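You operate a simulated robot arm through the tools that you are given. There is no shell and no other tool.

Carry out the task below with a simulated two-armed robot. There is one attempt and no reset: what you move stays moved.

Task
Close the one dry patch at the repair station.
Fine: the line is locked off and stays so. Switch on, head in the window whose read-out shows a gap, cycle till it reads 0 mm and no more; head on the rest plate, still hot, switch off. Move the head by its handle, never while a cycle runs. Set down upright: hot-air head.

It is judged by the outcome, as a careful person would: the job done as asked, and still so three seconds after it is handed in. It fails if anything else is knocked over, pushed out of place, dropped, spilled or broken.

Robot
Two 7-joint arms with three-finger grippers on one trunk that stands fixed in place. Base frame: the origin is at the foot of the trunk, x ahead of it, y to its left, z up. Readings come in mm, degrees, newtons and seconds.
The left shoulder is at [78, 126, 1157], the right one opposite. With the tool pointing down near the work surface each hand reaches from about 360 to 840 mm from the base axis, measured 20 degrees to its own side. Payload 2.94 kg a hand.
The tool frame of a hand sits at the grasp point between the pads (the TCP): z along the fingers, y along the line on which they close. The tips reach 30 mm beyond it. Largest opening 128 mm; the body of the gripper starts 93 mm behind the TCP.
Orientation is that of the tool frame in the base frame, as a unit quaternion [x, y, z, w]. With the fingers straight down and closing along the base's y, the tool's x points along the base's -x, its y along +y and its z along -z.

Tools
- The arms move only by the tool send_rows. It takes "left_plan", "right_plan" or both (then of equal length, played together; a hand with none holds still); each is a list that holds one entry, the list of rows, each a list of 7 numbers: the finger opening in mm, from 0 to 128, then the shift along the base's x, y, z in units of 300 mm (1.0 is 300 mm), then the turn, a rotation vector about the base's x, y, z in units of 60 degrees (1.0 is 60 degrees). In form: [[[jaw, dx, dy, dz, wx, wy, wz], ...]]. A call has 1 to 20 rows; each row is the pose to reach, as a shift and turn from the pose commanded when the call began. A call with a number of a shift or a turn outside -1 to 1 is refused whole. Rows are played at 5 a second. More than 50 mm and 8.6 degrees between two rows, or a gripper value outside its range, and nothing of the call is played. A pose out of reach is approached as far as the arm can. The call stops where the force on the tool passes 60 N (or 10 N more than at its start, if that is more) or the arm is blocked; 0.2 s more then pass. The fingers move at their own pace and stop on an object; they squeeze with about 24 N. The grip force told is the motor's: it shows also when the fingers shut on nothing. Time passes only in rows, and 0.2 s behind the last, so rows that repeat a pose let the fingers close. The reply holds the time, the measured pose of the TCP, the force on the tool along the base axes, the opening and the grip force, in the units named above and with some noise, with the torque about the TCP (base axes, N m) and any sound that the robot's microphone picked up.
- Cameras (640 x 400 px; columns grow to the right, rows downward): "scene" is now at [202.4, -19.1, 1318]; the picture's right is [-0.23, -0.97, 0.00], its down [-0.57, 0.13, -0.81] and it looks along [0.79, -0.18, -0.59] (base axes); focal length 214 px, centre (320, 200). "left" rides on the left gripper at [69, 15, -120] in its tool frame; the picture's right is [-0.21, 0.98, 0.00], its down [-0.82, -0.18, -0.54] and it looks along [-0.53, -0.12, 0.84] (tool axes); focal length 251 px, centre (320, 200). "right" rides on the right gripper at [69, -15, -120] in its tool frame; the picture's right is [0.21, 0.98, 0.00], its down [-0.82, 0.18, -0.54] and it looks along [-0.53, 0.12, 0.84] (tool axes); focal length 251 px, centre (320, 200). There is no depth. A picture from a camera that has moved, and an enlarged one, comes with that camera's place and axes in the base frame and with its lens.
- get_image(camera): a new picture of that camera. No time passes.
- lift_body(by): slides the trunk up (or, below 0, down) by that many mm; the arms and the scene camera ride with it, the base frame stays. It gives what a move gives, with no picture.
- aim_head(pan, tilt): turns the head with the scene camera to pan (to the left, within 80 degrees either way) and tilt (down, from -29 to 69), counted from straight ahead of the robot. It gives what a move gives.
- zoom(camera, box): a new picture of the part [left, top, right, bottom] of that camera's present view, enlarged. No time passes.
- sign_off(): hands the job in; it is judged then, once.

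Places have to be worked out from the pictures, the camera data and where the tool is seen. Open the grippers and draw the arms clear of the work before you hand the job in, unless the task says otherwise.

The tools are called after "Emit:" by a JSON object that holds its "fn" and its "kwargs". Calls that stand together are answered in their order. send_rows: Moves the arms, as the interface text tells. Its arguments: {"type":"object","properties":{"left_plan":{"type":"array","items":{"type":"array","items":{"type":"array","items":{"type":"number"}}}},"right_plan":{"type":"array","items":{"type":"array","items":{"type":"array","items":{"type":"number"}}}}},"required":[]} The other tools are called the same way: lift_body (by) slides the trunk up or down; aim_head (pan, tilt) turns the head that bears the scene camera; get_image (camera) takes a picture; zoom (camera, box) takes an enlarged picture of a part of a camera's view; sign_off () hands the job in.

At the start:

```text
time: 0.0
left_ee_pos: [465.2, 148.3, 1187.4]
left_tool_rot: [0.0, 1.0, 0.0, 0.0]
left_force: [0.1, -0.4, 0.6]
left_torque: [0.04, -0.01, 0.02]
left_opening: 127.9
left_finger_force: 0.0
right_ee_pos: [356.9, -206.5, 1208.5]
right_tool_rot: [0.0, 1.0, 0.0, 0.0]
right_force: [-0.1, 0.1, -0.2]
right_torque: [-0.01, 0.0, 0.03]
right_opening: 127.5
right_finger_force: 0.0
trunk travel left (down, up): [-375.0, 172.0]
head pan, tilt: [-13.2, 36.0]
```

scene: 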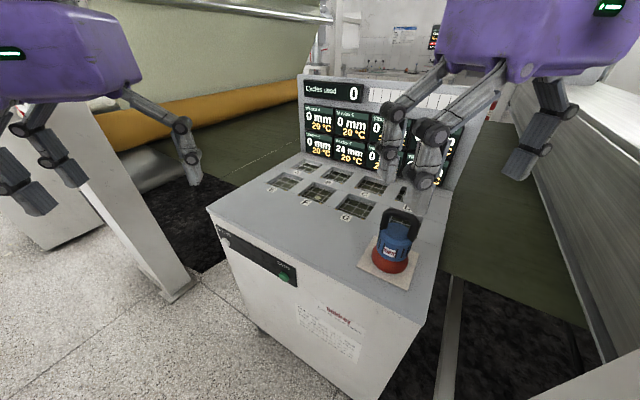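
right: 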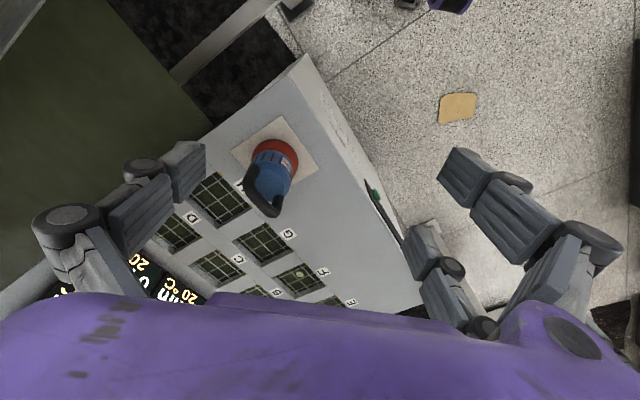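
left: 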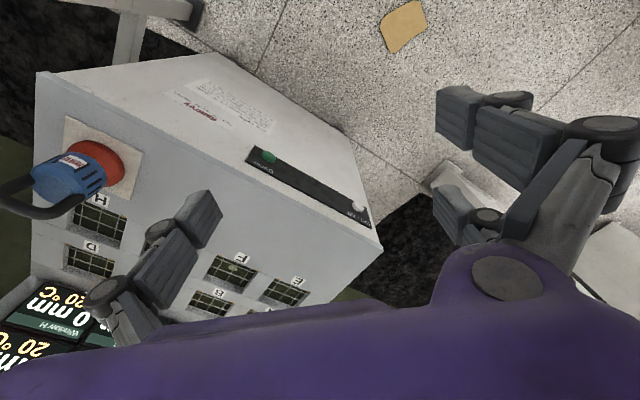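

The pictures show a cabinet with windows, a read-out panel, and a blue/red hot-air head on a rest plate. I zoom in on the read-outs and the cabinet details.

Emit:
{"fn": "zoom", "kwargs": {"camera": "scene", "box": [290, 70, 480, 190]}}

Emit:
{"fn": "zoom", "kwargs": {"camera": "scene", "box": [200, 160, 460, 320]}}

Emit:
{"fn": "zoom", "kwargs": {"camera": "right", "box": [140, 100, 440, 310]}}

Emit:
{"fn": "zoom", "kwargs": {"camera": "left", "box": [220, 120, 400, 240]}}

```text
3.33 times, centred on (385, 130) of scene
camera zoom: at [202.4, -19.1, 1318.0], right [-0.23, -0.97, 0.0], down [-0.57, 0.13, -0.81], along [0.79, -0.18, -0.59], focal length 715 px, centre (103, 433)
```

zoom: 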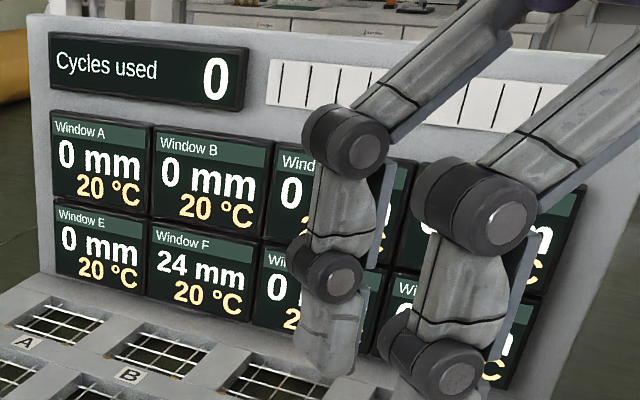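

```text
2.46 times, centred on (330, 240) of scene
camera zoom: at [202.4, -19.1, 1318.0], right [-0.23, -0.97, 0.0], down [-0.57, 0.13, -0.81], along [0.79, -0.18, -0.59], focal length 528 px, centre (295, 102)
```

zoom: 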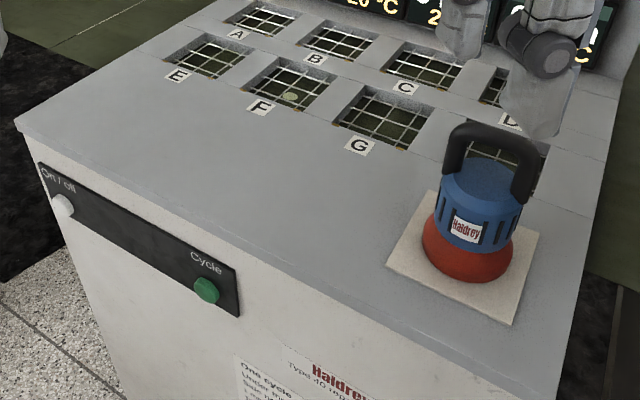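

```text
1.90 times, centred on (290, 205) of right
camera zoom: at [288.9, -221.0, 1330.2], right [-0.21, 0.98, 0.0], down [0.82, 0.18, 0.54], along [0.53, 0.12, -0.84], focal length 479 px, centre (377, 190)
```

zoom: 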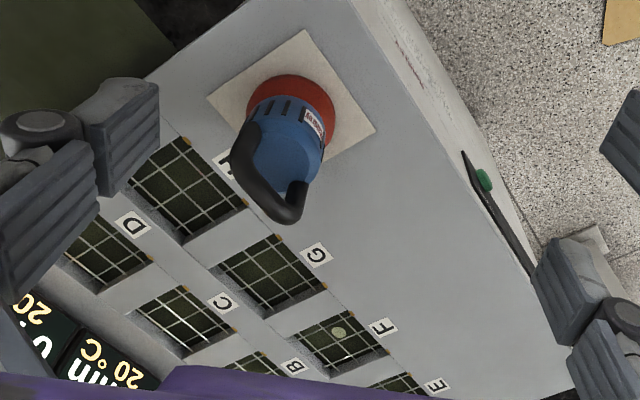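

```text
3.33 times, centred on (310, 180) of left
camera zoom: at [396.2, 164.2, 1308.5], right [0.21, 0.98, 0.0], down [0.82, -0.18, 0.54], along [0.53, -0.12, -0.84], focal length 838 px, centre (353, 267)
```

zoom: 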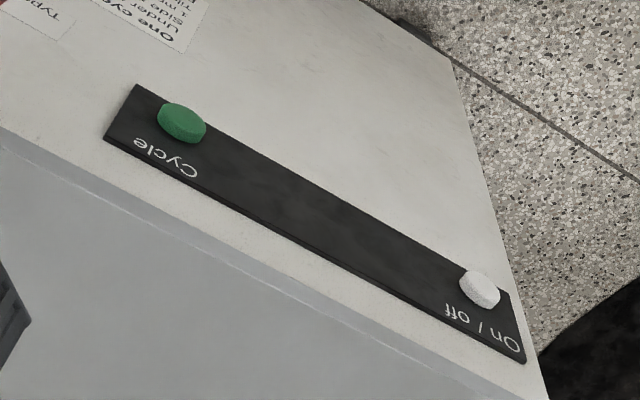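

Window F reads 24 mm. There's an instruction label on the front, so I zoom on it.

Emit:
{"fn": "zoom", "kwargs": {"camera": "scene", "box": [285, 295, 375, 365]}}

Emit:
{"fn": "zoom", "kwargs": {"camera": "left", "box": [160, 70, 270, 140]}}

Emit:
{"fn": "zoom", "kwargs": {"camera": "left", "box": [0, 100, 160, 290]}}

```text
5.71 times, centred on (330, 330) of scene
camera zoom: at [202.4, -19.1, 1318.0], right [-0.23, -0.97, 0.0], down [-0.57, 0.13, -0.81], along [0.79, -0.18, -0.59], focal length 1226 px, centre (263, -543)
```

zoom: 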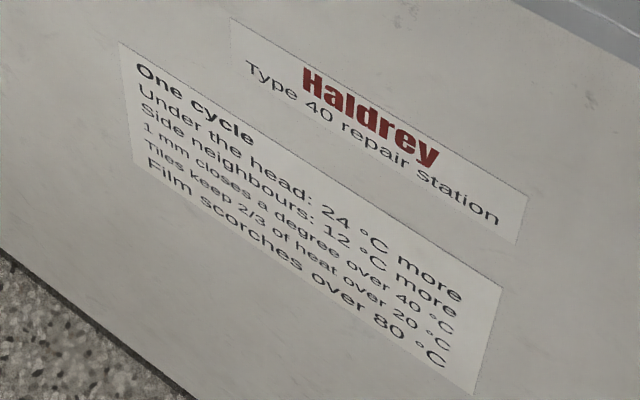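

```text
5.71 times, centred on (215, 105) of left
camera zoom: at [396.2, 164.2, 1308.5], right [0.21, 0.98, 0.0], down [0.82, -0.18, 0.54], along [0.53, -0.12, -0.84], focal length 1437 px, centre (920, 743)
```

zoom: 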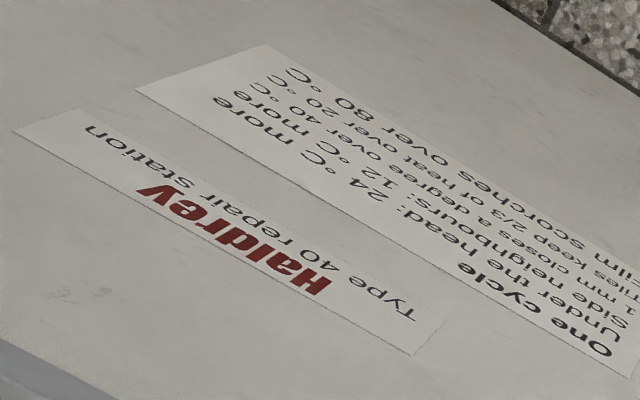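

```text
2.11 times, centred on (80, 195) of left
camera zoom: at [396.2, 164.2, 1308.5], right [0.21, 0.98, 0.0], down [0.82, -0.18, 0.54], along [0.53, -0.12, -0.84], focal length 529 px, centre (825, 210)
```

zoom: 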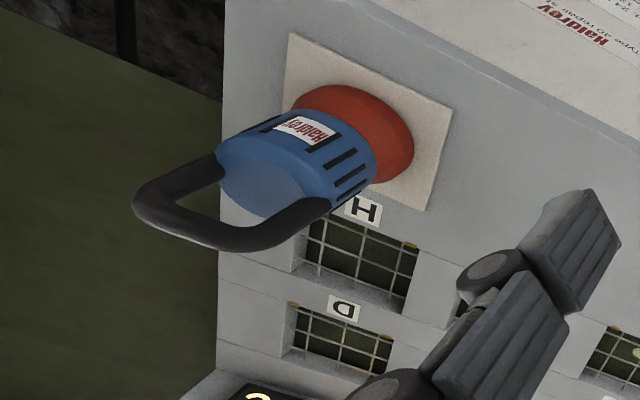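

Geometry worked out: table top z≈895, front face runs along u≈(0.69,0.72) with outward normal (-0.72,0.69). On/off is at about (769,179,773), Cycle at about (595,-2,770), the head at (493,-258) with its handle bar at z≈1038, and window F at (813,-151). I bring the left hand (closed, pitched forward) in front of the button strip and the right hand above the head, turned square to the handle.

Emit:
{"fn": "send_rows", "kwargs": {"left_plan": [[[0, 0.052, 0.041, -0.076, -0.038, -0.095, -0.066], [0, 0.103, 0.081, -0.151, -0.076, -0.19, -0.132], [0, 0.155, 0.122, -0.227, -0.115, -0.285, -0.199], [0, 0.207, 0.163, -0.303, -0.153, -0.38, -0.265], [0, 0.258, 0.203, -0.378, -0.191, -0.475, -0.331], [0, 0.31, 0.244, -0.454, -0.229, -0.569, -0.397], [0, 0.362, 0.285, -0.53, -0.267, -0.664, -0.463], [0, 0.413, 0.325, -0.605, -0.306, -0.759, -0.53], [0, 0.465, 0.366, -0.681, -0.344, -0.854, -0.596], [0, 0.517, 0.407, -0.757, -0.382, -0.949, -0.662], [0, 0.517, 0.407, -0.757, -0.382, -0.949, -0.662]]], "right_plan": [[[110, 0.045, -0.017, -0.005, 0, 0, 0.077], [110, 0.09, -0.033, -0.01, 0, 0, 0.153], [110, 0.135, -0.05, -0.015, 0, 0, 0.23], [110, 0.18, -0.066, -0.02, 0, 0, 0.307], [110, 0.225, -0.083, -0.03, 0, 0, 0.383], [110, 0.27, -0.1, -0.04, 0, 0, 0.46], [110, 0.315, -0.117, -0.05, 0, 0, 0.537], [110, 0.36, -0.133, -0.06, 0, 0, 0.614], [110, 0.405, -0.15, -0.07, 0, 0, 0.69], [110, 0.45, -0.167, -0.08, 0, 0, 0.767], [110, 0.45, -0.167, -0.08, 0, 0, 0.767]]]}}

```text
time: 2.6
left_ee_pos: [581.9, 243.1, 1023.7]
left_tool_rot: [0.274, 0.855, -0.161, 0.409]
left_force: [-0.2, 0.7, 0.1]
left_torque: [0.02, 0.01, -0.06]
left_opening: 0.0
left_finger_force: 2.8
left hand out of reach, approached as far as the arm can: row 9, 10, 11
right_ee_pos: [464.8, -240.5, 1235.1]
right_tool_rot: [-0.381, 0.923, -0.02, 0.046]
right_force: [-0.5, 1.2, 0.1]
right_torque: [0.02, 0.01, 0.03]
right_opening: 109.9
right_finger_force: 0.1
right hand out of reach, approached as far as the arm can: row 10, 11
trunk travel left (down, up): [-375.0, 172.0]
head pan, tilt: [-13.2, 36.0]
stopped in row 11 (left hand): the arm was blocked; the commanded pose is now the measured one
```

Both arms hit reach limits part-way. I look at the scene to see the configuration.

Emit:
{"fn": "get_image", "kwargs": {"camera": "scene"}}

Emit:
{"fn": "get_image", "kwargs": {"camera": "right"}}

Emit:
{"fn": "get_image", "kwargs": {"camera": "left"}}

```text
taken
camera scene: at [178.1, -0.5, 1331.2], right [-0.23, -0.97, 0.01], down [-0.56, 0.12, -0.82], along [0.8, -0.19, -0.57], focal length 214 px, centre (320, 200)
```

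scene: 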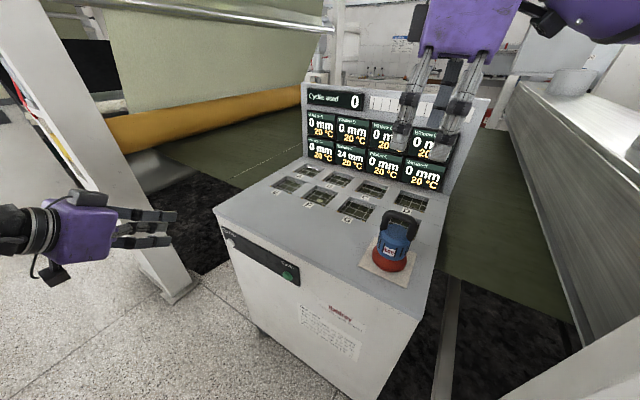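

```text
taken
camera right: at [414.2, -299.1, 1353.3], right [-0.84, 0.54, -0.09], down [0.4, 0.71, 0.58], along [0.38, 0.45, -0.81], focal length 251 px, centre (320, 200)
```

right: 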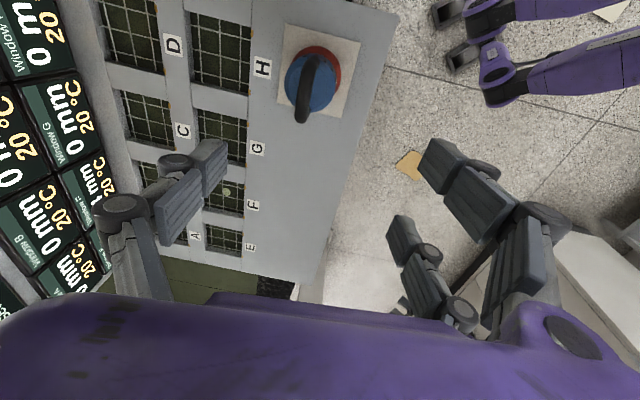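

```text
taken
camera left: at [482.2, 340.7, 1042.4], right [0.7, 0.71, 0.12], down [-0.02, -0.15, 0.99], along [0.72, -0.69, -0.09], focal length 251 px, centre (320, 200)
```

left: 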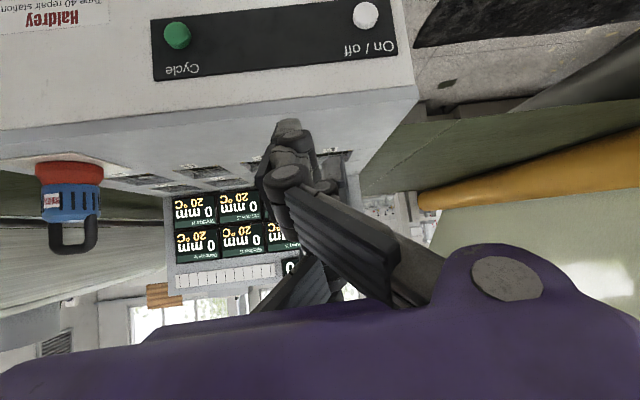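

The scene camera place has shifted slightly; I hold still for a moment to see whether it settles.

Emit:
{"fn": "send_rows", "kwargs": {"left_plan": [[[0, 0, 0, 0, 0, 0, 0], [0, 0, 0, 0, 0, 0, 0], [0, 0, 0, 0, 0, 0, 0]]], "right_plan": [[[110, 0, 0, 0, 0, 0, 0], [110, 0, 0, 0, 0, 0, 0], [110, 0, 0, 0, 0, 0, 0]]]}}

Emit:
{"fn": "get_image", "kwargs": {"camera": "scene"}}

```text
time: 3.6
left_ee_pos: [580.9, 245.5, 1019.6]
left_tool_rot: [0.274, 0.856, -0.162, 0.408]
left_force: [0.1, 0.4, -0.2]
left_torque: [0.03, -0.02, 0.01]
left_opening: 0.0
left_finger_force: 3.7
right_ee_pos: [463.5, -241.6, 1242.6]
right_tool_rot: [-0.38, 0.923, -0.023, 0.056]
right_force: [-0.3, 0.1, -0.3]
right_torque: [-0.04, 0.03, 0.01]
right_opening: 110.0
right_finger_force: 0.1
trunk travel left (down, up): [-375.0, 172.0]
head pan, tilt: [-13.2, 36.0]
stopped in row 3 (left hand): the arm was blocked; the commanded pose is now the measured one
```

```text
taken
camera scene: at [178.6, 1.0, 1329.2], right [-0.23, -0.97, 0.01], down [-0.56, 0.12, -0.82], along [0.8, -0.19, -0.57], focal length 214 px, centre (320, 200)
```

scene: 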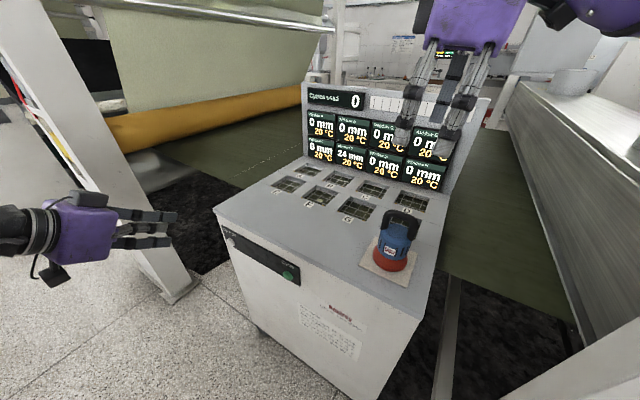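

The robot seems to be pressing against itself somewhere (left arm blocked in free air, camera displaced). I turn the head left to see the left arm's configuration.

Emit:
{"fn": "aim_head", "kwargs": {"pan": 50, "tilt": 40}}

Emit:
{"fn": "get_image", "kwargs": {"camera": "scene"}}

Emit:
{"fn": "aim_head", "kwargs": {"pan": -60, "tilt": 20}}

Emit:
{"fn": "get_image", "kwargs": {"camera": "scene"}}

```text
time: 4.9
left_ee_pos: [582.0, 246.0, 1019.1]
left_tool_rot: [0.274, 0.855, -0.163, 0.409]
left_force: [0.5, 0.7, -0.1]
left_torque: [-0.03, 0.02, 0.0]
left_opening: 0.0
left_finger_force: 3.2
right_ee_pos: [462.6, -239.7, 1241.8]
right_tool_rot: [-0.381, 0.923, -0.023, 0.054]
right_force: [1.0, -0.8, -0.2]
right_torque: [0.01, -0.04, 0.01]
right_opening: 109.8
right_finger_force: 0.1
trunk travel left (down, up): [-375.0, 172.0]
head pan, tilt: [50.0, 40.0]
```

```text
taken
camera scene: at [147.4, 86.8, 1320.8], right [0.77, -0.64, 0.02], down [-0.4, -0.5, -0.77], along [0.5, 0.58, -0.64], focal length 214 px, centre (320, 200)
```

scene: 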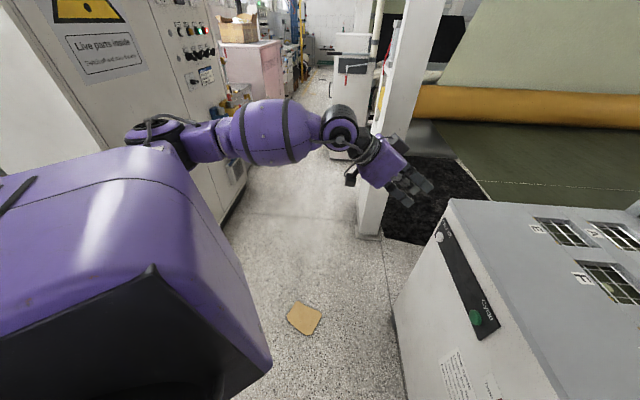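

```text
time: 6.8
left_ee_pos: [579.9, 247.4, 1018.9]
left_tool_rot: [0.273, 0.856, -0.163, 0.408]
left_force: [0.2, 0.1, -0.2]
left_torque: [0.02, 0.01, -0.02]
left_opening: 0.2
left_finger_force: 2.6
right_ee_pos: [462.3, -238.5, 1240.3]
right_tool_rot: [-0.38, 0.923, -0.025, 0.052]
right_force: [0.0, 0.9, 1.0]
right_torque: [0.0, 0.03, -0.03]
right_opening: 109.9
right_finger_force: 0.1
trunk travel left (down, up): [-375.0, 172.0]
head pan, tilt: [-60.0, 20.0]
```

```text
taken
camera scene: at [138.0, -57.0, 1353.8], right [-0.87, -0.5, -0.01], down [-0.15, 0.28, -0.95], along [0.48, -0.82, -0.32], focal length 214 px, centre (320, 200)
```

scene: 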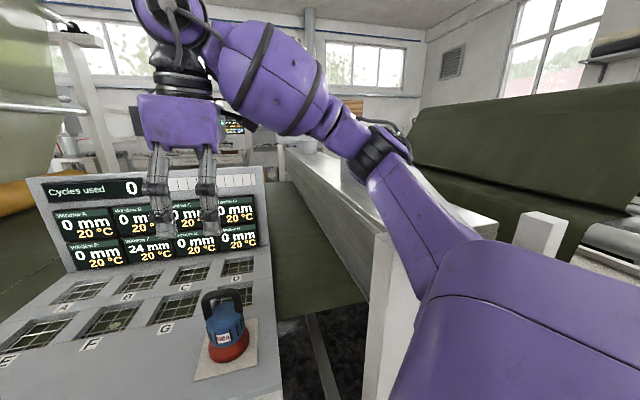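

The left elbow has swung out against the electrical cabinet on the left, pushing on it. I back both arms off along their paths toward the start poses.

Emit:
{"fn": "send_rows", "kwargs": {"left_plan": [[[0, -0.048, -0.041, 0.07, 0.041, 0.102, 0.069], [0, -0.096, -0.083, 0.14, 0.082, 0.205, 0.137], [0, -0.144, -0.124, 0.21, 0.123, 0.307, 0.206], [0, -0.192, -0.165, 0.28, 0.164, 0.41, 0.274], [0, -0.239, -0.206, 0.35, 0.204, 0.512, 0.343], [0, -0.287, -0.248, 0.42, 0.245, 0.614, 0.411], [0, -0.335, -0.289, 0.49, 0.286, 0.717, 0.48], [0, -0.383, -0.33, 0.56, 0.327, 0.819, 0.548], [0, -0.383, -0.33, 0.56, 0.327, 0.819, 0.548]]], "right_plan": [[[110, -0.044, 0.013, -0.013, 0.006, 0.013, -0.093], [110, -0.088, 0.027, -0.026, 0.012, 0.026, -0.186], [110, -0.131, 0.04, -0.039, 0.018, 0.038, -0.279], [110, -0.175, 0.053, -0.053, 0.025, 0.051, -0.373], [110, -0.219, 0.067, -0.066, 0.031, 0.064, -0.466], [110, -0.263, 0.08, -0.079, 0.037, 0.077, -0.559], [110, -0.306, 0.094, -0.092, 0.043, 0.089, -0.652], [110, -0.35, 0.107, -0.105, 0.049, 0.102, -0.745], [110, -0.35, 0.107, -0.105, 0.049, 0.102, -0.745]]]}}

Emit:
{"fn": "aim_head", "kwargs": {"pan": 50, "tilt": 40}}

Emit:
{"fn": "get_image", "kwargs": {"camera": "scene"}}

Emit:
{"fn": "aim_head", "kwargs": {"pan": 80, "tilt": 20}}

Emit:
{"fn": "get_image", "kwargs": {"camera": "scene"}}

Emit:
{"fn": "aim_head", "kwargs": {"pan": -13.2, "tilt": 36}}

Emit:
{"fn": "get_image", "kwargs": {"camera": "scene"}}

```text
time: 8.8
left_ee_pos: [481.8, 142.9, 1171.1]
left_tool_rot: [-0.001, 1.0, -0.005, -0.016]
left_force: [0.4, 0.3, -0.5]
left_torque: [0.01, 0.02, -0.01]
left_opening: 0.0
left_finger_force: 3.1
right_ee_pos: [379.1, -215.1, 1180.4]
right_tool_rot: [-0.001, 1.0, 0.018, -0.01]
right_force: [-0.4, 0.7, -1.1]
right_torque: [0.03, 0.01, -0.01]
right_opening: 110.1
right_finger_force: 0.1
trunk travel left (down, up): [-375.0, 172.0]
head pan, tilt: [-60.0, 20.0]
```

```text
time: 10.7
left_ee_pos: [482.1, 142.1, 1169.2]
left_tool_rot: [0.0, 1.0, -0.004, -0.014]
left_force: [0.5, -0.1, 0.0]
left_torque: [-0.01, -0.02, 0.02]
left_opening: 0.0
left_finger_force: 3.1
right_ee_pos: [380.1, -215.7, 1178.9]
right_tool_rot: [-0.001, 1.0, 0.016, -0.009]
right_force: [0.1, 0.2, 0.0]
right_torque: [0.0, -0.01, 0.0]
right_opening: 110.0
right_finger_force: 0.0
trunk travel left (down, up): [-375.0, 172.0]
head pan, tilt: [50.0, 40.0]
```

```text
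taken
camera scene: at [170.8, 77.5, 1311.6], right [0.77, -0.64, 0.01], down [-0.41, -0.5, -0.76], along [0.49, 0.58, -0.65], focal length 214 px, centre (320, 200)
```

scene: 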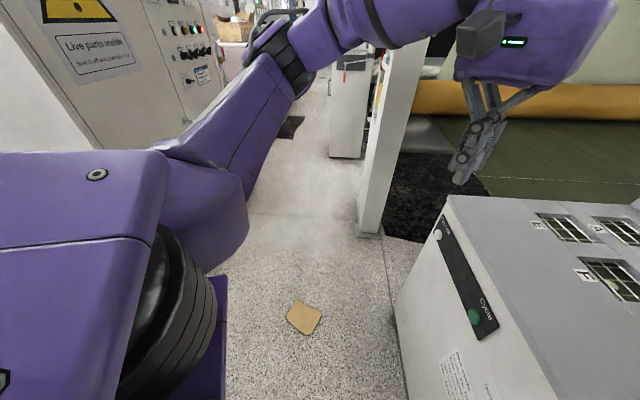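

```text
time: 11.7
left_ee_pos: [481.6, 143.5, 1169.3]
left_tool_rot: [0.0, 1.0, -0.005, -0.015]
left_force: [0.2, -0.9, -0.4]
left_torque: [-0.02, -0.05, 0.02]
left_opening: 0.0
left_finger_force: 3.3
right_ee_pos: [379.1, -214.8, 1180.7]
right_tool_rot: [0.0, 1.0, 0.017, -0.01]
right_force: [0.7, 0.7, -0.2]
right_torque: [0.0, 0.02, 0.01]
right_opening: 109.7
right_finger_force: 0.1
trunk travel left (down, up): [-375.0, 172.0]
head pan, tilt: [80.0, 20.0]
```

```text
taken
camera scene: at [132.3, 104.4, 1342.6], right [0.98, -0.17, 0.0], down [-0.06, -0.35, -0.94], along [0.16, 0.92, -0.35], focal length 214 px, centre (320, 200)
```

scene: 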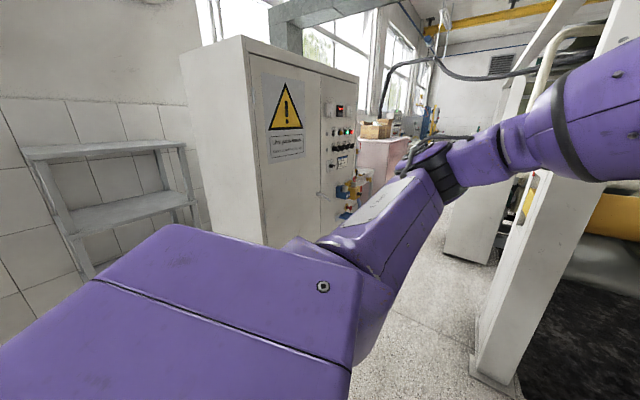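

```text
time: 13.3
left_ee_pos: [481.1, 143.2, 1170.1]
left_tool_rot: [0.001, 1.0, -0.004, -0.015]
left_force: [0.1, 0.3, 0.0]
left_torque: [0.0, 0.02, -0.03]
left_opening: 0.0
left_finger_force: 3.1
right_ee_pos: [379.9, -215.6, 1179.3]
right_tool_rot: [-0.001, 1.0, 0.017, -0.009]
right_force: [0.3, -1.4, -0.1]
right_torque: [-0.05, -0.01, 0.0]
right_opening: 110.1
right_finger_force: 0.1
trunk travel left (down, up): [-375.0, 172.0]
head pan, tilt: [-13.2, 36.0]
```

```text
taken
camera scene: at [201.1, -7.5, 1318.4], right [-0.23, -0.97, 0.01], down [-0.57, 0.13, -0.81], along [0.79, -0.19, -0.59], focal length 214 px, centre (320, 200)
```

scene: 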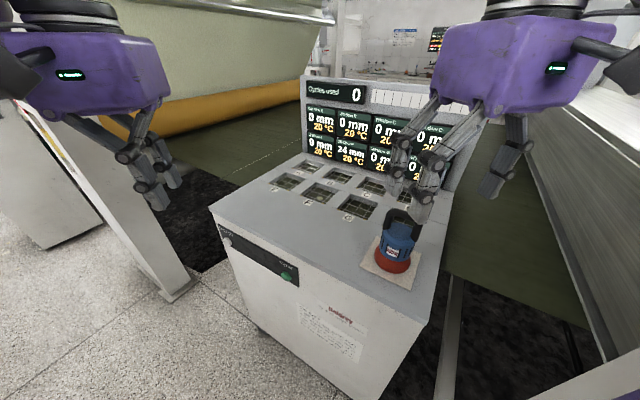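

Everything is clear again. The hand targets near z≈1040 are high relative to the shoulders, so I raise the trunk to give the arms a more natural posture.

Emit:
{"fn": "lift_body", "kwargs": {"by": 140}}

Emit:
{"fn": "get_image", "kwargs": {"camera": "scene"}}

```text
time: 15.0
left_ee_pos: [484.5, 131.7, 1309.0]
left_tool_rot: [0.0, 1.0, 0.0, -0.016]
left_force: [-0.5, -0.3, -0.1]
left_torque: [-0.03, 0.0, -0.01]
left_opening: 0.1
left_finger_force: 2.7
right_ee_pos: [383.1, -224.6, 1316.9]
right_tool_rot: [-0.001, 1.0, 0.022, -0.011]
right_force: [1.0, 0.0, 0.1]
right_torque: [-0.02, 0.01, -0.01]
right_opening: 109.8
right_finger_force: 0.1
trunk travel left (down, up): [-515.0, 32.0]
head pan, tilt: [-13.2, 36.0]
```

```text
taken
camera scene: at [126.9, -18.5, 1476.4], right [-0.23, -0.97, 0.0], down [-0.57, 0.13, -0.81], along [0.79, -0.19, -0.59], focal length 214 px, centre (320, 200)
```

scene: 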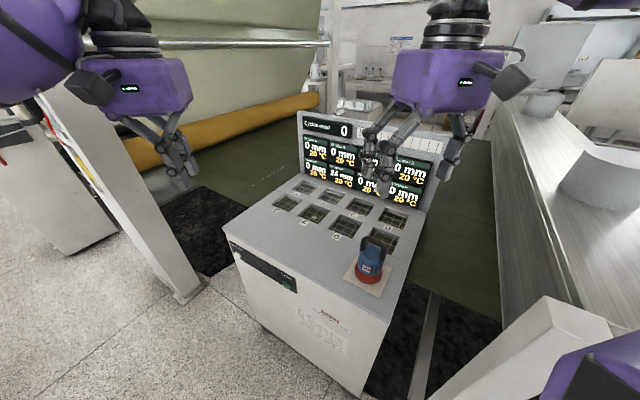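

The scene camera rode back as well as up, so the trunk posture adapts. I now bring the right hand above the handle, lower and with yaw.

Emit:
{"fn": "send_rows", "kwargs": {"right_plan": [[[110, 0.02, -0.01, -0.08, 0, 0, 0.077], [110, 0.05, -0.02, -0.16, 0, 0, 0.153], [110, 0.09, -0.03, -0.24, 0, 0, 0.23], [110, 0.13, -0.04, -0.32, 0, 0, 0.307], [110, 0.17, -0.05, -0.4, 0, 0, 0.383], [110, 0.21, -0.06, -0.47, 0, 0, 0.46], [110, 0.25, -0.07, -0.53, 0, 0, 0.537], [110, 0.29, -0.08, -0.58, 0, 0, 0.614], [110, 0.33, -0.09, -0.62, 0, 0, 0.69], [110, 0.367, -0.1, -0.65, 0, 0, 0.767], [110, 0.367, -0.1, -0.65, 0, 0, 0.767]]]}}

Emit:
{"fn": "get_image", "kwargs": {"camera": "scene"}}

Emit:
{"fn": "get_image", "kwargs": {"camera": "right"}}

```text
time: 17.4
left_ee_pos: [483.2, 130.7, 1310.3]
left_tool_rot: [-0.001, 1.0, 0.001, -0.015]
left_force: [0.1, 0.9, 0.0]
left_torque: [0.01, -0.02, 0.02]
left_opening: 0.1
left_finger_force: 2.9
right_ee_pos: [451.4, -208.0, 1118.5]
right_tool_rot: [-0.389, 0.921, 0.014, -0.017]
right_force: [0.3, 0.0, 0.6]
right_torque: [-0.01, 0.03, -0.02]
right_opening: 110.0
right_finger_force: 0.1
right hand out of reach, approached as far as the arm can: row 9, 10, 11
trunk travel left (down, up): [-515.0, 32.0]
head pan, tilt: [-13.2, 36.0]
```

```text
taken
camera scene: at [125.9, -19.8, 1476.7], right [-0.23, -0.97, 0.0], down [-0.57, 0.13, -0.81], along [0.79, -0.18, -0.59], focal length 214 px, centre (320, 200)
```

scene: 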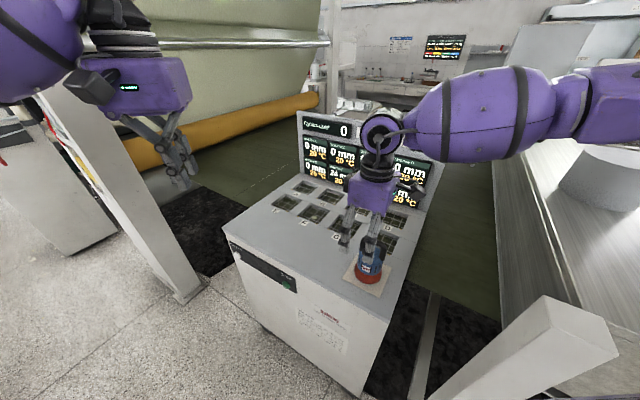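

```text
taken
camera right: at [418.1, -268.6, 1240.5], right [-0.85, 0.53, 0.04], down [0.47, 0.71, 0.53], along [0.25, 0.47, -0.85], focal length 251 px, centre (320, 200)
```

right: 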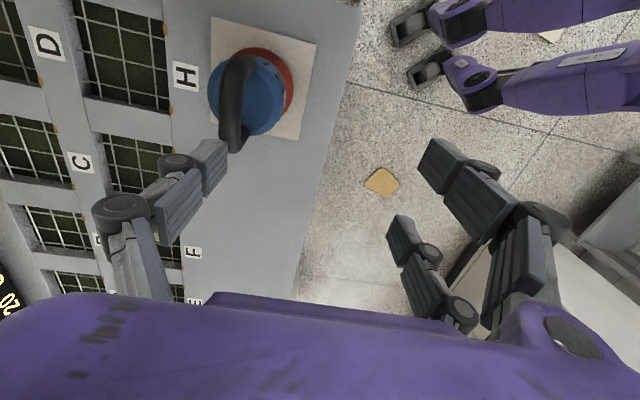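

Yaw +46° forces the elbow far out. Gripping the handle's two uprights from outside (closing along the bar, yaw −44°) should be far more natural, so I rotate the right hand the other way.

Emit:
{"fn": "send_rows", "kwargs": {"right_plan": [[[110, 0, 0, 0.04, 0, 0, -0.12], [110, 0, 0, 0.08, 0, 0, -0.25], [110, 0, 0, 0.12, 0, 0, -0.375], [110, 0, 0, 0.12, 0, 0, -0.5], [110, 0, 0, 0.12, 0, 0, -0.625], [110, 0, 0, 0.12, 0, 0, -0.75], [110, 0, 0, 0.12, 0, 0, -0.875], [110, 0, 0, 0.12, 0, 0, -1.0], [110, 0, 0, 0.12, 0, 0, -1.0]]]}}

Emit:
{"fn": "send_rows", "kwargs": {"right_plan": [[[110, 0, 0, 0, 0, 0, -0.1], [110, 0, 0, 0, 0, 0, -0.2], [110, 0, 0, 0, 0, 0, -0.3], [110, 0, 0, 0, 0, 0, -0.4], [110, 0, 0, 0, 0, 0, -0.5], [110, 0, 0, 0, 0, 0, -0.5]]]}}

Emit:
{"fn": "get_image", "kwargs": {"camera": "scene"}}

Emit:
{"fn": "get_image", "kwargs": {"camera": "right"}}

```text
time: 19.4
left_ee_pos: [484.2, 130.5, 1309.6]
left_tool_rot: [0.0, 1.0, 0.0, -0.016]
left_force: [0.2, 0.0, 0.4]
left_torque: [-0.02, 0.01, -0.02]
left_opening: 0.2
left_finger_force: 3.4
right_ee_pos: [451.5, -207.3, 1154.5]
right_tool_rot: [0.122, 0.992, 0.023, -0.007]
right_force: [0.1, 0.8, -0.3]
right_torque: [0.01, -0.04, 0.0]
right_opening: 110.1
right_finger_force: 0.0
trunk travel left (down, up): [-515.0, 32.0]
head pan, tilt: [-13.2, 36.0]
```

```text
time: 20.8
left_ee_pos: [482.7, 131.4, 1308.7]
left_tool_rot: [0.0, 1.0, 0.0, -0.015]
left_force: [-0.1, 0.0, 0.0]
left_torque: [-0.01, 0.01, 0.02]
left_opening: 0.3
left_finger_force: 2.7
right_ee_pos: [450.4, -208.1, 1155.3]
right_tool_rot: [0.375, 0.927, 0.024, -0.002]
right_force: [-0.7, 0.3, 0.2]
right_torque: [0.01, 0.02, 0.01]
right_opening: 109.9
right_finger_force: 0.1
trunk travel left (down, up): [-515.0, 32.0]
head pan, tilt: [-13.2, 36.0]
```

```text
taken
camera scene: at [126.1, -19.2, 1476.6], right [-0.23, -0.97, 0.0], down [-0.57, 0.13, -0.81], along [0.79, -0.18, -0.59], focal length 214 px, centre (320, 200)
```

scene: 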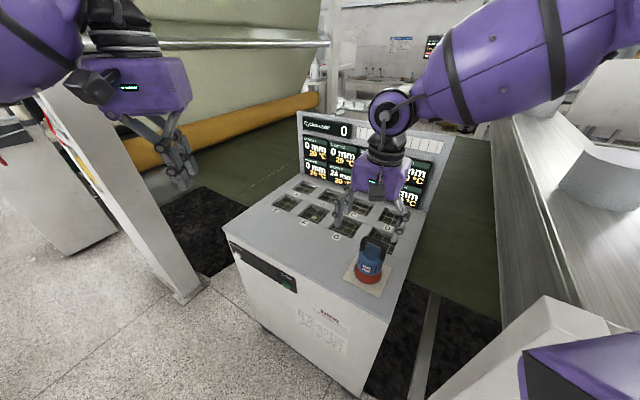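

```text
taken
camera right: at [389.0, -175.2, 1276.7], right [0.52, 0.85, 0.05], down [0.71, -0.46, 0.53], along [0.47, -0.24, -0.85], focal length 251 px, centre (320, 200)
```

right: 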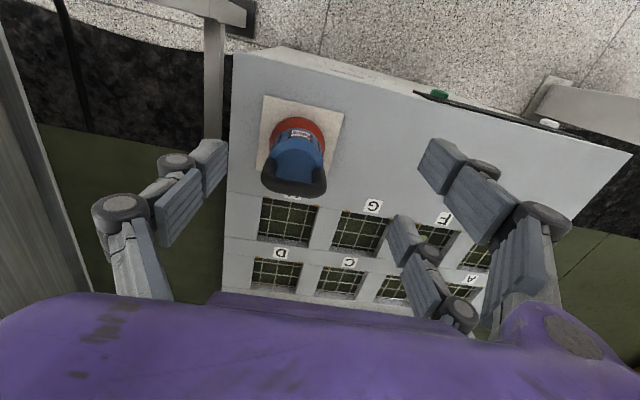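

No reach limit at this yaw. I zoom to see the real finger layout and the handle.

Emit:
{"fn": "zoom", "kwargs": {"camera": "scene", "box": [310, 130, 430, 300]}}

Emit:
{"fn": "zoom", "kwargs": {"camera": "scene", "box": [60, 40, 220, 200]}}

Emit:
{"fn": "zoom", "kwargs": {"camera": "right", "box": [220, 80, 380, 210]}}

```text
2.35 times, centred on (370, 215) of scene
camera zoom: at [126.1, -19.2, 1476.6], right [-0.23, -0.97, 0.0], down [-0.57, 0.13, -0.81], along [0.79, -0.18, -0.59], focal length 505 px, centre (202, 165)
```

zoom: 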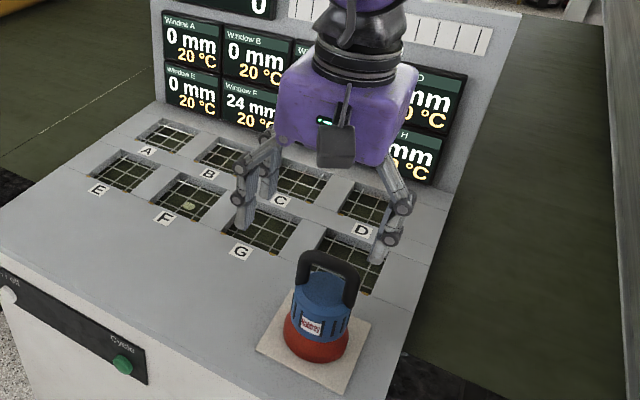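

```text
2.50 times, centred on (140, 120) of scene
camera zoom: at [126.1, -19.2, 1476.6], right [-0.23, -0.97, 0.0], down [-0.57, 0.13, -0.81], along [0.79, -0.18, -0.59], focal length 536 px, centre (770, 400)
```

zoom: 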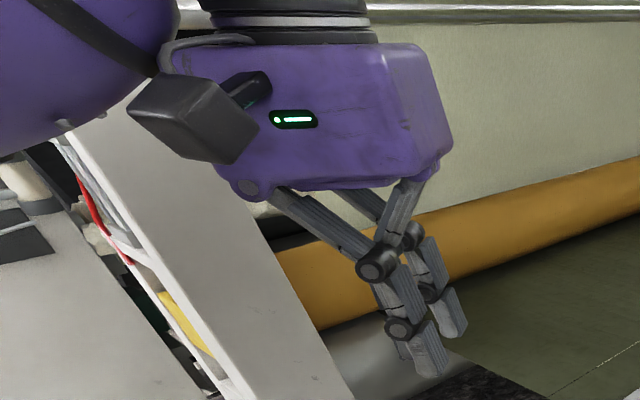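

```text
3.08 times, centred on (300, 145) of right
camera zoom: at [389.0, -175.2, 1276.7], right [0.52, 0.85, 0.05], down [0.71, -0.46, 0.53], along [0.47, -0.24, -0.85], focal length 774 px, centre (382, 369)
```

zoom: 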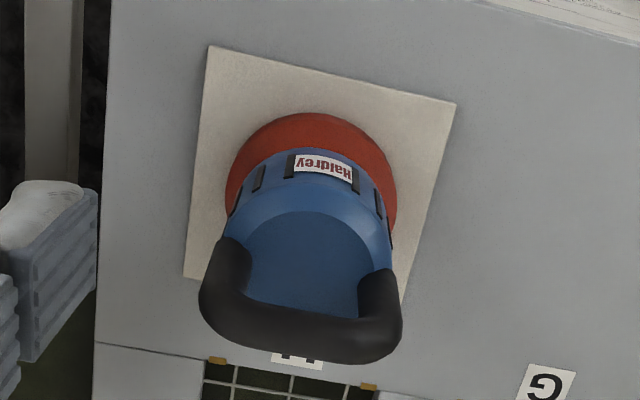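

The gripper shows two prongs on one side and one on the other, so closing across the bar is the safer grip; that needs yaw +46° or −134°. I test turning on to −134° while high and clear.

Emit:
{"fn": "send_rows", "kwargs": {"right_plan": [[[110, 0, 0, 0.03, 0, 0, -0.125], [110, 0, 0, 0.06, 0, 0, -0.25], [110, 0, 0, 0.1, 0, 0, -0.375], [110, 0, 0, 0.1, 0, 0, -0.5], [110, 0, 0, 0.1, 0, 0, -0.625], [110, 0, 0, 0.1, 0, 0, -0.75], [110, 0, 0, 0.1, 0, 0, -0.875], [110, 0, 0, 0.1, 0, 0, -1.0], [110, 0, 0, 0.1, 0, 0, -1.0]]]}}

Emit:
{"fn": "send_rows", "kwargs": {"right_plan": [[[110, 0, 0, 0, 0, 0, -0.1], [110, 0, 0, 0, 0, 0, -0.2], [110, 0, 0, 0, 0, 0, -0.3], [110, 0, 0, 0, 0, 0, -0.4], [110, 0, 0, 0, 0, 0, -0.5], [110, 0, 0, 0, 0, 0, -0.5]]]}}

Emit:
{"fn": "get_image", "kwargs": {"camera": "scene"}}

Emit:
{"fn": "get_image", "kwargs": {"camera": "right"}}

```text
time: 22.8
left_ee_pos: [483.1, 132.1, 1308.6]
left_tool_rot: [-0.001, 1.0, 0.0, -0.015]
left_force: [0.5, 0.3, 0.0]
left_torque: [-0.02, 0.01, 0.0]
left_opening: 0.2
left_finger_force: 3.1
right_ee_pos: [451.2, -208.3, 1185.8]
right_tool_rot: [0.787, 0.616, 0.021, 0.012]
right_force: [0.7, 0.1, -0.2]
right_torque: [-0.03, 0.0, -0.02]
right_opening: 109.9
right_finger_force: 0.0
trunk travel left (down, up): [-515.0, 32.0]
head pan, tilt: [-13.2, 36.0]
```

```text
time: 24.2
left_ee_pos: [484.1, 131.1, 1309.2]
left_tool_rot: [0.0, 1.0, 0.0, -0.015]
left_force: [0.3, -0.1, -1.3]
left_torque: [-0.02, 0.0, 0.02]
left_opening: 0.1
left_finger_force: 3.1
right_ee_pos: [451.1, -207.5, 1184.8]
right_tool_rot: [0.92, 0.391, 0.017, 0.017]
right_force: [-0.3, 0.0, 0.7]
right_torque: [0.03, 0.02, 0.0]
right_opening: 109.9
right_finger_force: 0.0
trunk travel left (down, up): [-515.0, 32.0]
head pan, tilt: [-13.2, 36.0]
```

```text
taken
camera scene: at [126.0, -19.1, 1476.6], right [-0.23, -0.97, 0.0], down [-0.57, 0.13, -0.81], along [0.79, -0.18, -0.59], focal length 214 px, centre (320, 200)
```

scene: 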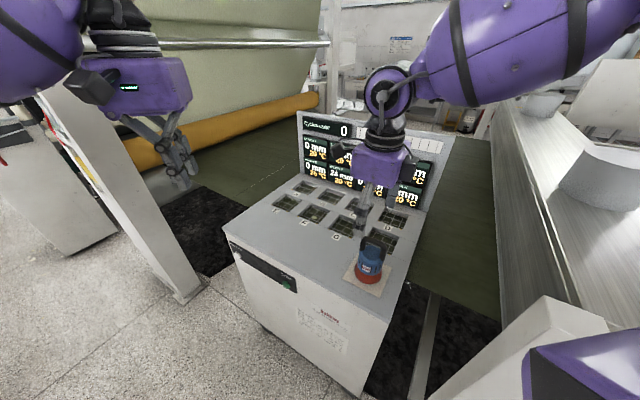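

```text
taken
camera right: at [483.2, -144.7, 1307.3], right [0.85, -0.52, 0.05], down [-0.46, -0.71, 0.53], along [-0.24, -0.47, -0.85], focal length 251 px, centre (320, 200)
```

right: 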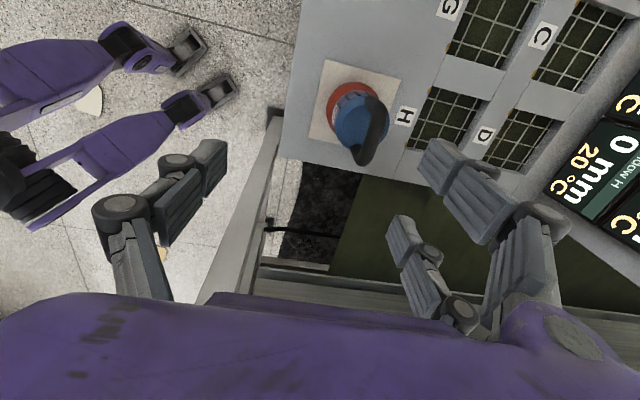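

Yaw −134° works. Before taking the head I switch on with the left hand: I tilt it forward with yaw +46° (single prong leading) and stage it out in front of the button strip.

Emit:
{"fn": "send_rows", "kwargs": {"left_plan": [[[0, 0.043, 0.047, -0.08, -0.079, -0.034, 0.072], [0, 0.087, 0.093, -0.16, -0.157, -0.067, 0.143], [0, 0.13, 0.14, -0.24, -0.236, -0.101, 0.215], [0, 0.173, 0.187, -0.32, -0.314, -0.134, 0.286], [0, 0.217, 0.233, -0.4, -0.393, -0.168, 0.358], [0, 0.26, 0.28, -0.48, -0.472, -0.202, 0.43], [0, 0.303, 0.327, -0.56, -0.55, -0.235, 0.501], [0, 0.347, 0.373, -0.64, -0.629, -0.269, 0.573], [0, 0.39, 0.42, -0.72, -0.707, -0.302, 0.644], [0, 0.433, 0.467, -0.8, -0.786, -0.336, 0.716], [0, 0.433, 0.467, -0.8, -0.786, -0.336, 0.716]]]}}

Emit:
{"fn": "get_image", "kwargs": {"camera": "scene"}}

Emit:
{"fn": "get_image", "kwargs": {"camera": "left"}}

```text
time: 26.6
left_ee_pos: [614.9, 270.6, 1068.0]
left_tool_rot: [-0.348, 0.836, -0.394, 0.154]
left_force: [0.7, -0.4, 0.4]
left_torque: [-0.01, 0.01, -0.04]
left_opening: 0.0
left_finger_force: 3.1
right_ee_pos: [451.2, -207.8, 1185.8]
right_tool_rot: [0.92, 0.392, 0.018, 0.015]
right_force: [0.3, -1.3, 0.8]
right_torque: [-0.01, -0.01, 0.0]
right_opening: 110.1
right_finger_force: 0.1
trunk travel left (down, up): [-515.0, 32.0]
head pan, tilt: [-13.2, 36.0]
```

```text
taken
camera scene: at [125.9, -19.6, 1476.7], right [-0.23, -0.97, 0.0], down [-0.57, 0.13, -0.81], along [0.79, -0.18, -0.59], focal length 214 px, centre (320, 200)
```

scene: 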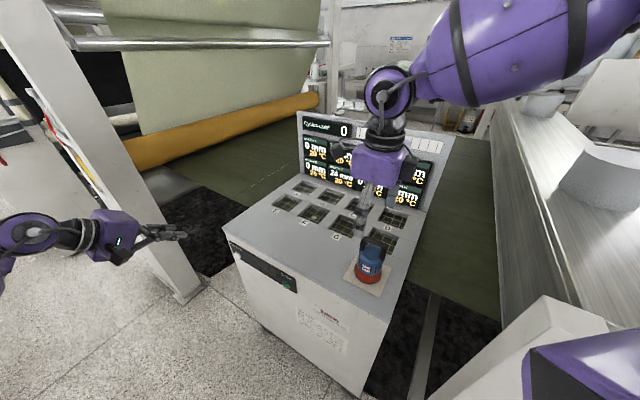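

```text
taken
camera left: at [494.9, 296.3, 1135.5], right [-0.3, 0.59, -0.75], down [0.38, 0.8, 0.47], along [0.88, -0.14, -0.46], focal length 251 px, centre (320, 200)
```

left: 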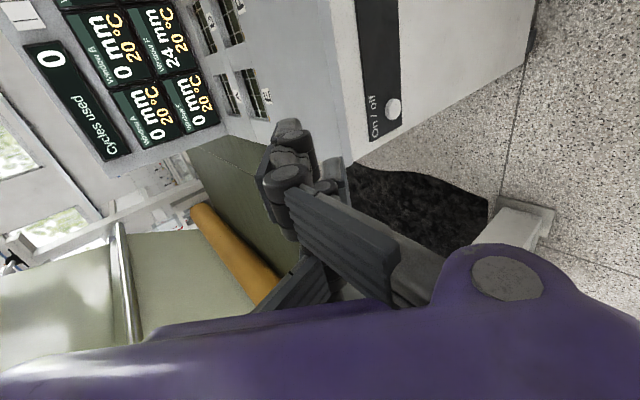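

The left hand reached the pose without limits. I zoom from both cameras to refine the On/off button.

Emit:
{"fn": "zoom", "kwargs": {"camera": "scene", "box": [215, 220, 315, 310]}}

Emit:
{"fn": "zoom", "kwargs": {"camera": "left", "box": [340, 60, 440, 150]}}

```text
4.44 times, centred on (265, 265) of scene
camera zoom: at [125.9, -19.6, 1476.7], right [-0.23, -0.97, 0.0], down [-0.57, 0.13, -0.81], along [0.79, -0.18, -0.59], focal length 953 px, centre (564, -89)
```

zoom: 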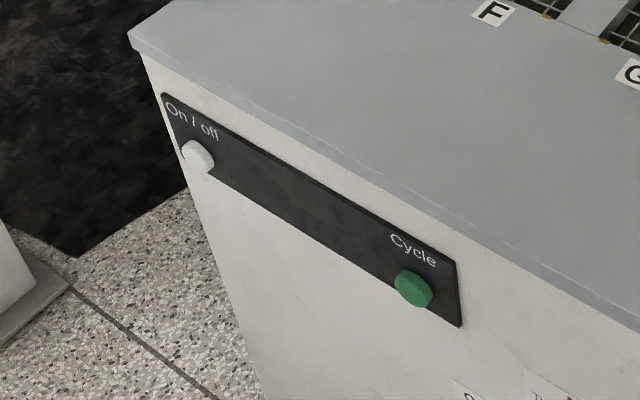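

```text
4.44 times, centred on (390, 105) of left
camera zoom: at [494.9, 296.3, 1135.5], right [-0.3, 0.59, -0.75], down [0.38, 0.8, 0.47], along [0.88, -0.14, -0.46], focal length 1118 px, centre (9, 622)
```

zoom: 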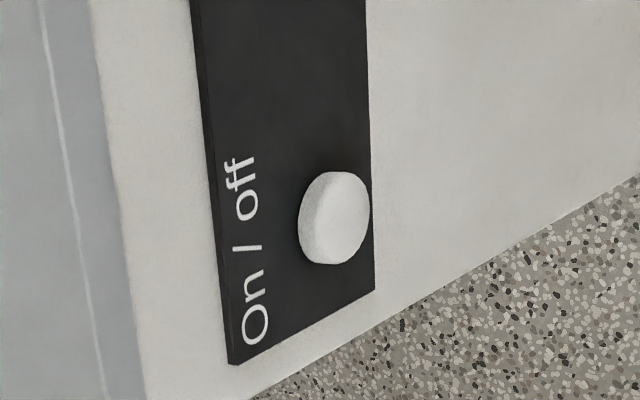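

Refined: On/off ≈ (778,182,765), Cycle ≈ (597,0,765), face at 45°. I move the left fingertip to about 50 mm in front of On/off.

Emit:
{"fn": "send_rows", "kwargs": {"left_plan": [[[0, 0.04, -0.014, -0.12, 0, 0, 0], [0, 0.09, -0.028, -0.24, 0, 0, 0], [0, 0.135, -0.043, -0.36, 0, 0, 0], [0, 0.18, -0.058, -0.48, 0, 0, 0], [0, 0.23, -0.072, -0.6, 0, 0, 0], [0, 0.275, -0.087, -0.72, 0, 0, 0], [0, 0.32, -0.1, -0.84, 0, 0, 0], [0, 0.366, -0.116, -0.959, 0, 0, 0], [0, 0.366, -0.116, -0.959, 0, 0, 0]]]}}

Emit:
{"fn": "get_image", "kwargs": {"camera": "scene"}}

Emit:
{"fn": "get_image", "kwargs": {"camera": "left"}}

Emit:
{"fn": "zoom", "kwargs": {"camera": "scene", "box": [170, 200, 310, 300]}}

```text
time: 28.6
left_ee_pos: [723.1, 235.1, 782.9]
left_tool_rot: [-0.348, 0.836, -0.395, 0.154]
left_force: [0.2, 0.4, 0.1]
left_torque: [0.03, -0.02, -0.02]
left_opening: 0.1
left_finger_force: 3.2
right_ee_pos: [449.5, -207.0, 1185.5]
right_tool_rot: [0.92, 0.391, 0.018, 0.016]
right_force: [-0.3, -0.3, 0.7]
right_torque: [-0.01, -0.03, 0.0]
right_opening: 110.1
right_finger_force: 0.1
trunk travel left (down, up): [-515.0, 32.0]
head pan, tilt: [-13.2, 36.0]
```

```text
taken
camera scene: at [125.0, -18.6, 1476.8], right [-0.23, -0.97, 0.0], down [-0.57, 0.13, -0.81], along [0.79, -0.19, -0.59], focal length 214 px, centre (320, 200)
```

scene: 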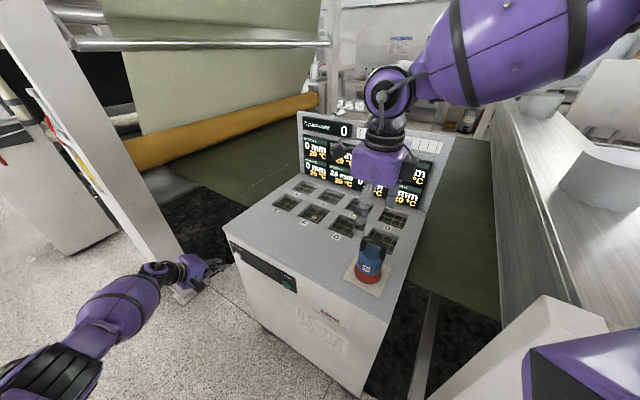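

```text
taken
camera left: at [603.8, 261.7, 849.3], right [-0.3, 0.59, -0.75], down [0.38, 0.8, 0.47], along [0.88, -0.15, -0.46], focal length 251 px, centre (320, 200)
```

left: 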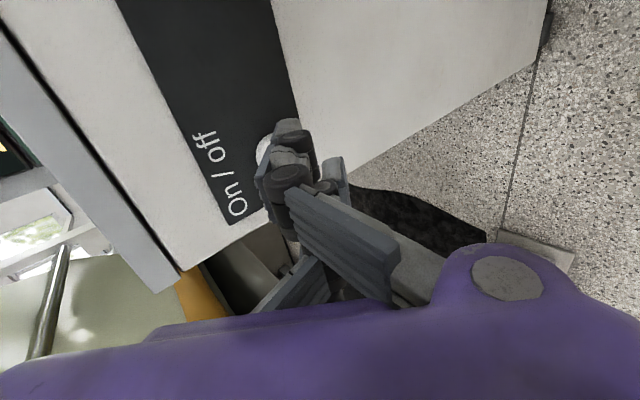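

```text
4.00 times, centred on (240, 250) of scene
camera zoom: at [125.0, -18.6, 1476.8], right [-0.23, -0.97, 0.0], down [-0.57, 0.13, -0.81], along [0.79, -0.19, -0.59], focal length 858 px, centre (640, 0)
```

zoom: 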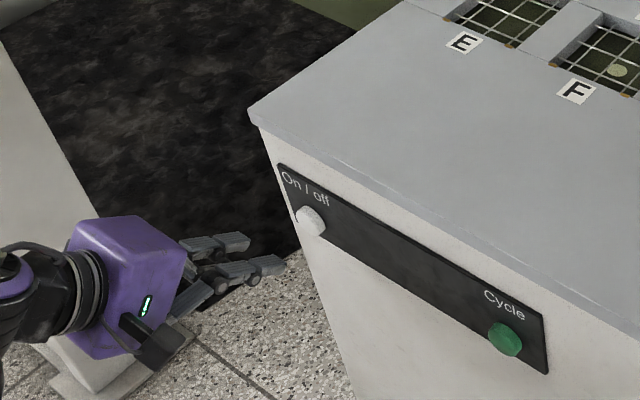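

I zoom in on the fingertips to see which prong leads relative to the button.

Emit:
{"fn": "zoom", "kwargs": {"camera": "left", "box": [220, 90, 380, 220]}}

Emit:
{"fn": "zoom", "kwargs": {"camera": "scene", "box": [195, 235, 265, 285]}}

```text
3.08 times, centred on (300, 155) of left
camera zoom: at [603.8, 261.7, 849.3], right [-0.3, 0.59, -0.75], down [0.38, 0.8, 0.47], along [0.88, -0.15, -0.46], focal length 774 px, centre (382, 338)
```

zoom: 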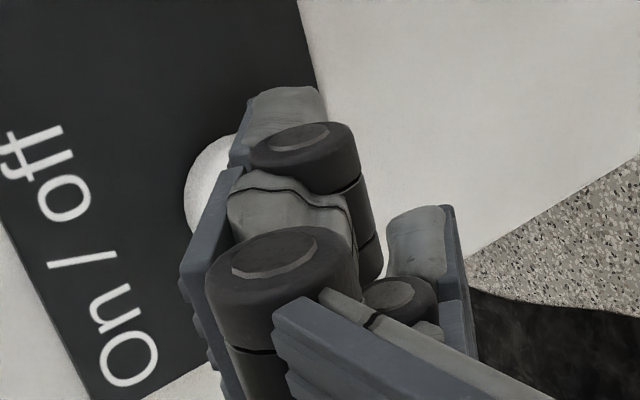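

```text
8.00 times, centred on (230, 260) of scene
camera zoom: at [125.0, -18.6, 1476.8], right [-0.23, -0.97, 0.0], down [-0.57, 0.13, -0.81], along [0.79, -0.19, -0.59], focal length 1716 px, centre (1040, -280)
```

zoom: 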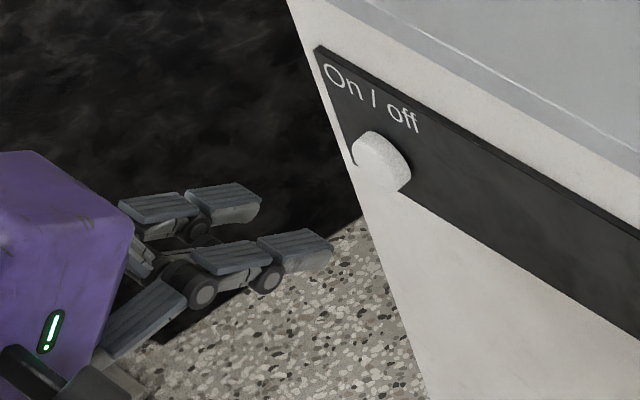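

The tip is about 50 mm short of the button and aligned. I advance 38 mm along the face normal, then step in gently.

Emit:
{"fn": "send_rows", "kwargs": {"left_plan": [[[0, 0.03, -0.03, 0, 0, 0, 0], [0, 0.06, -0.06, 0, 0, 0, 0], [0, 0.09, -0.09, 0, 0, 0, 0], [0, 0.09, -0.09, 0, 0, 0, 0]]]}}

Emit:
{"fn": "zoom", "kwargs": {"camera": "scene", "box": [195, 235, 265, 285]}}

Emit:
{"fn": "zoom", "kwargs": {"camera": "left", "box": [220, 90, 380, 220]}}

```text
time: 29.6
left_ee_pos: [742.1, 214.0, 781.8]
left_tool_rot: [-0.349, 0.837, -0.393, 0.154]
left_force: [0.0, -0.3, 0.3]
left_torque: [0.03, -0.02, -0.03]
left_opening: 0.3
left_finger_force: 2.4
left hand out of reach, approached as far as the arm can: row 3, 4
right_ee_pos: [451.4, -207.7, 1185.4]
right_tool_rot: [0.92, 0.392, 0.018, 0.016]
right_force: [0.3, -0.4, 0.6]
right_torque: [-0.01, -0.01, -0.02]
right_opening: 110.0
right_finger_force: 0.0
trunk travel left (down, up): [-515.0, 32.0]
head pan, tilt: [-13.2, 36.0]
```

```text
8.00 times, centred on (230, 260) of scene
camera zoom: at [126.0, -19.2, 1476.6], right [-0.23, -0.97, 0.0], down [-0.57, 0.13, -0.81], along [0.79, -0.18, -0.59], focal length 1716 px, centre (1040, -280)
```

zoom: 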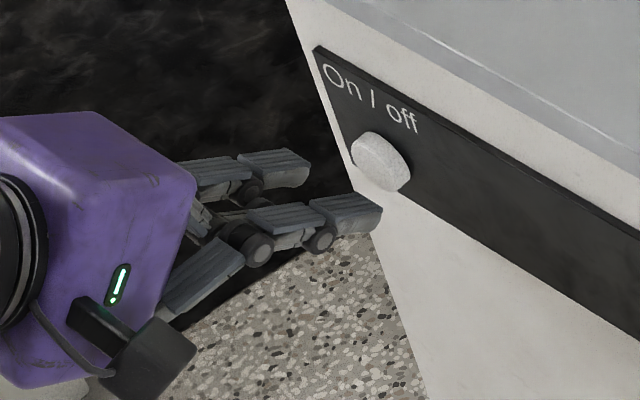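

```text
3.08 times, centred on (300, 155) of left
camera zoom: at [621.9, 239.0, 849.2], right [-0.3, 0.59, -0.75], down [0.38, 0.8, 0.47], along [0.88, -0.14, -0.46], focal length 774 px, centre (382, 338)
```

zoom: 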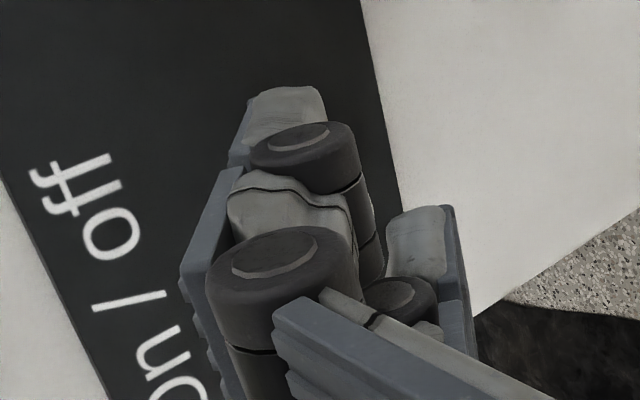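

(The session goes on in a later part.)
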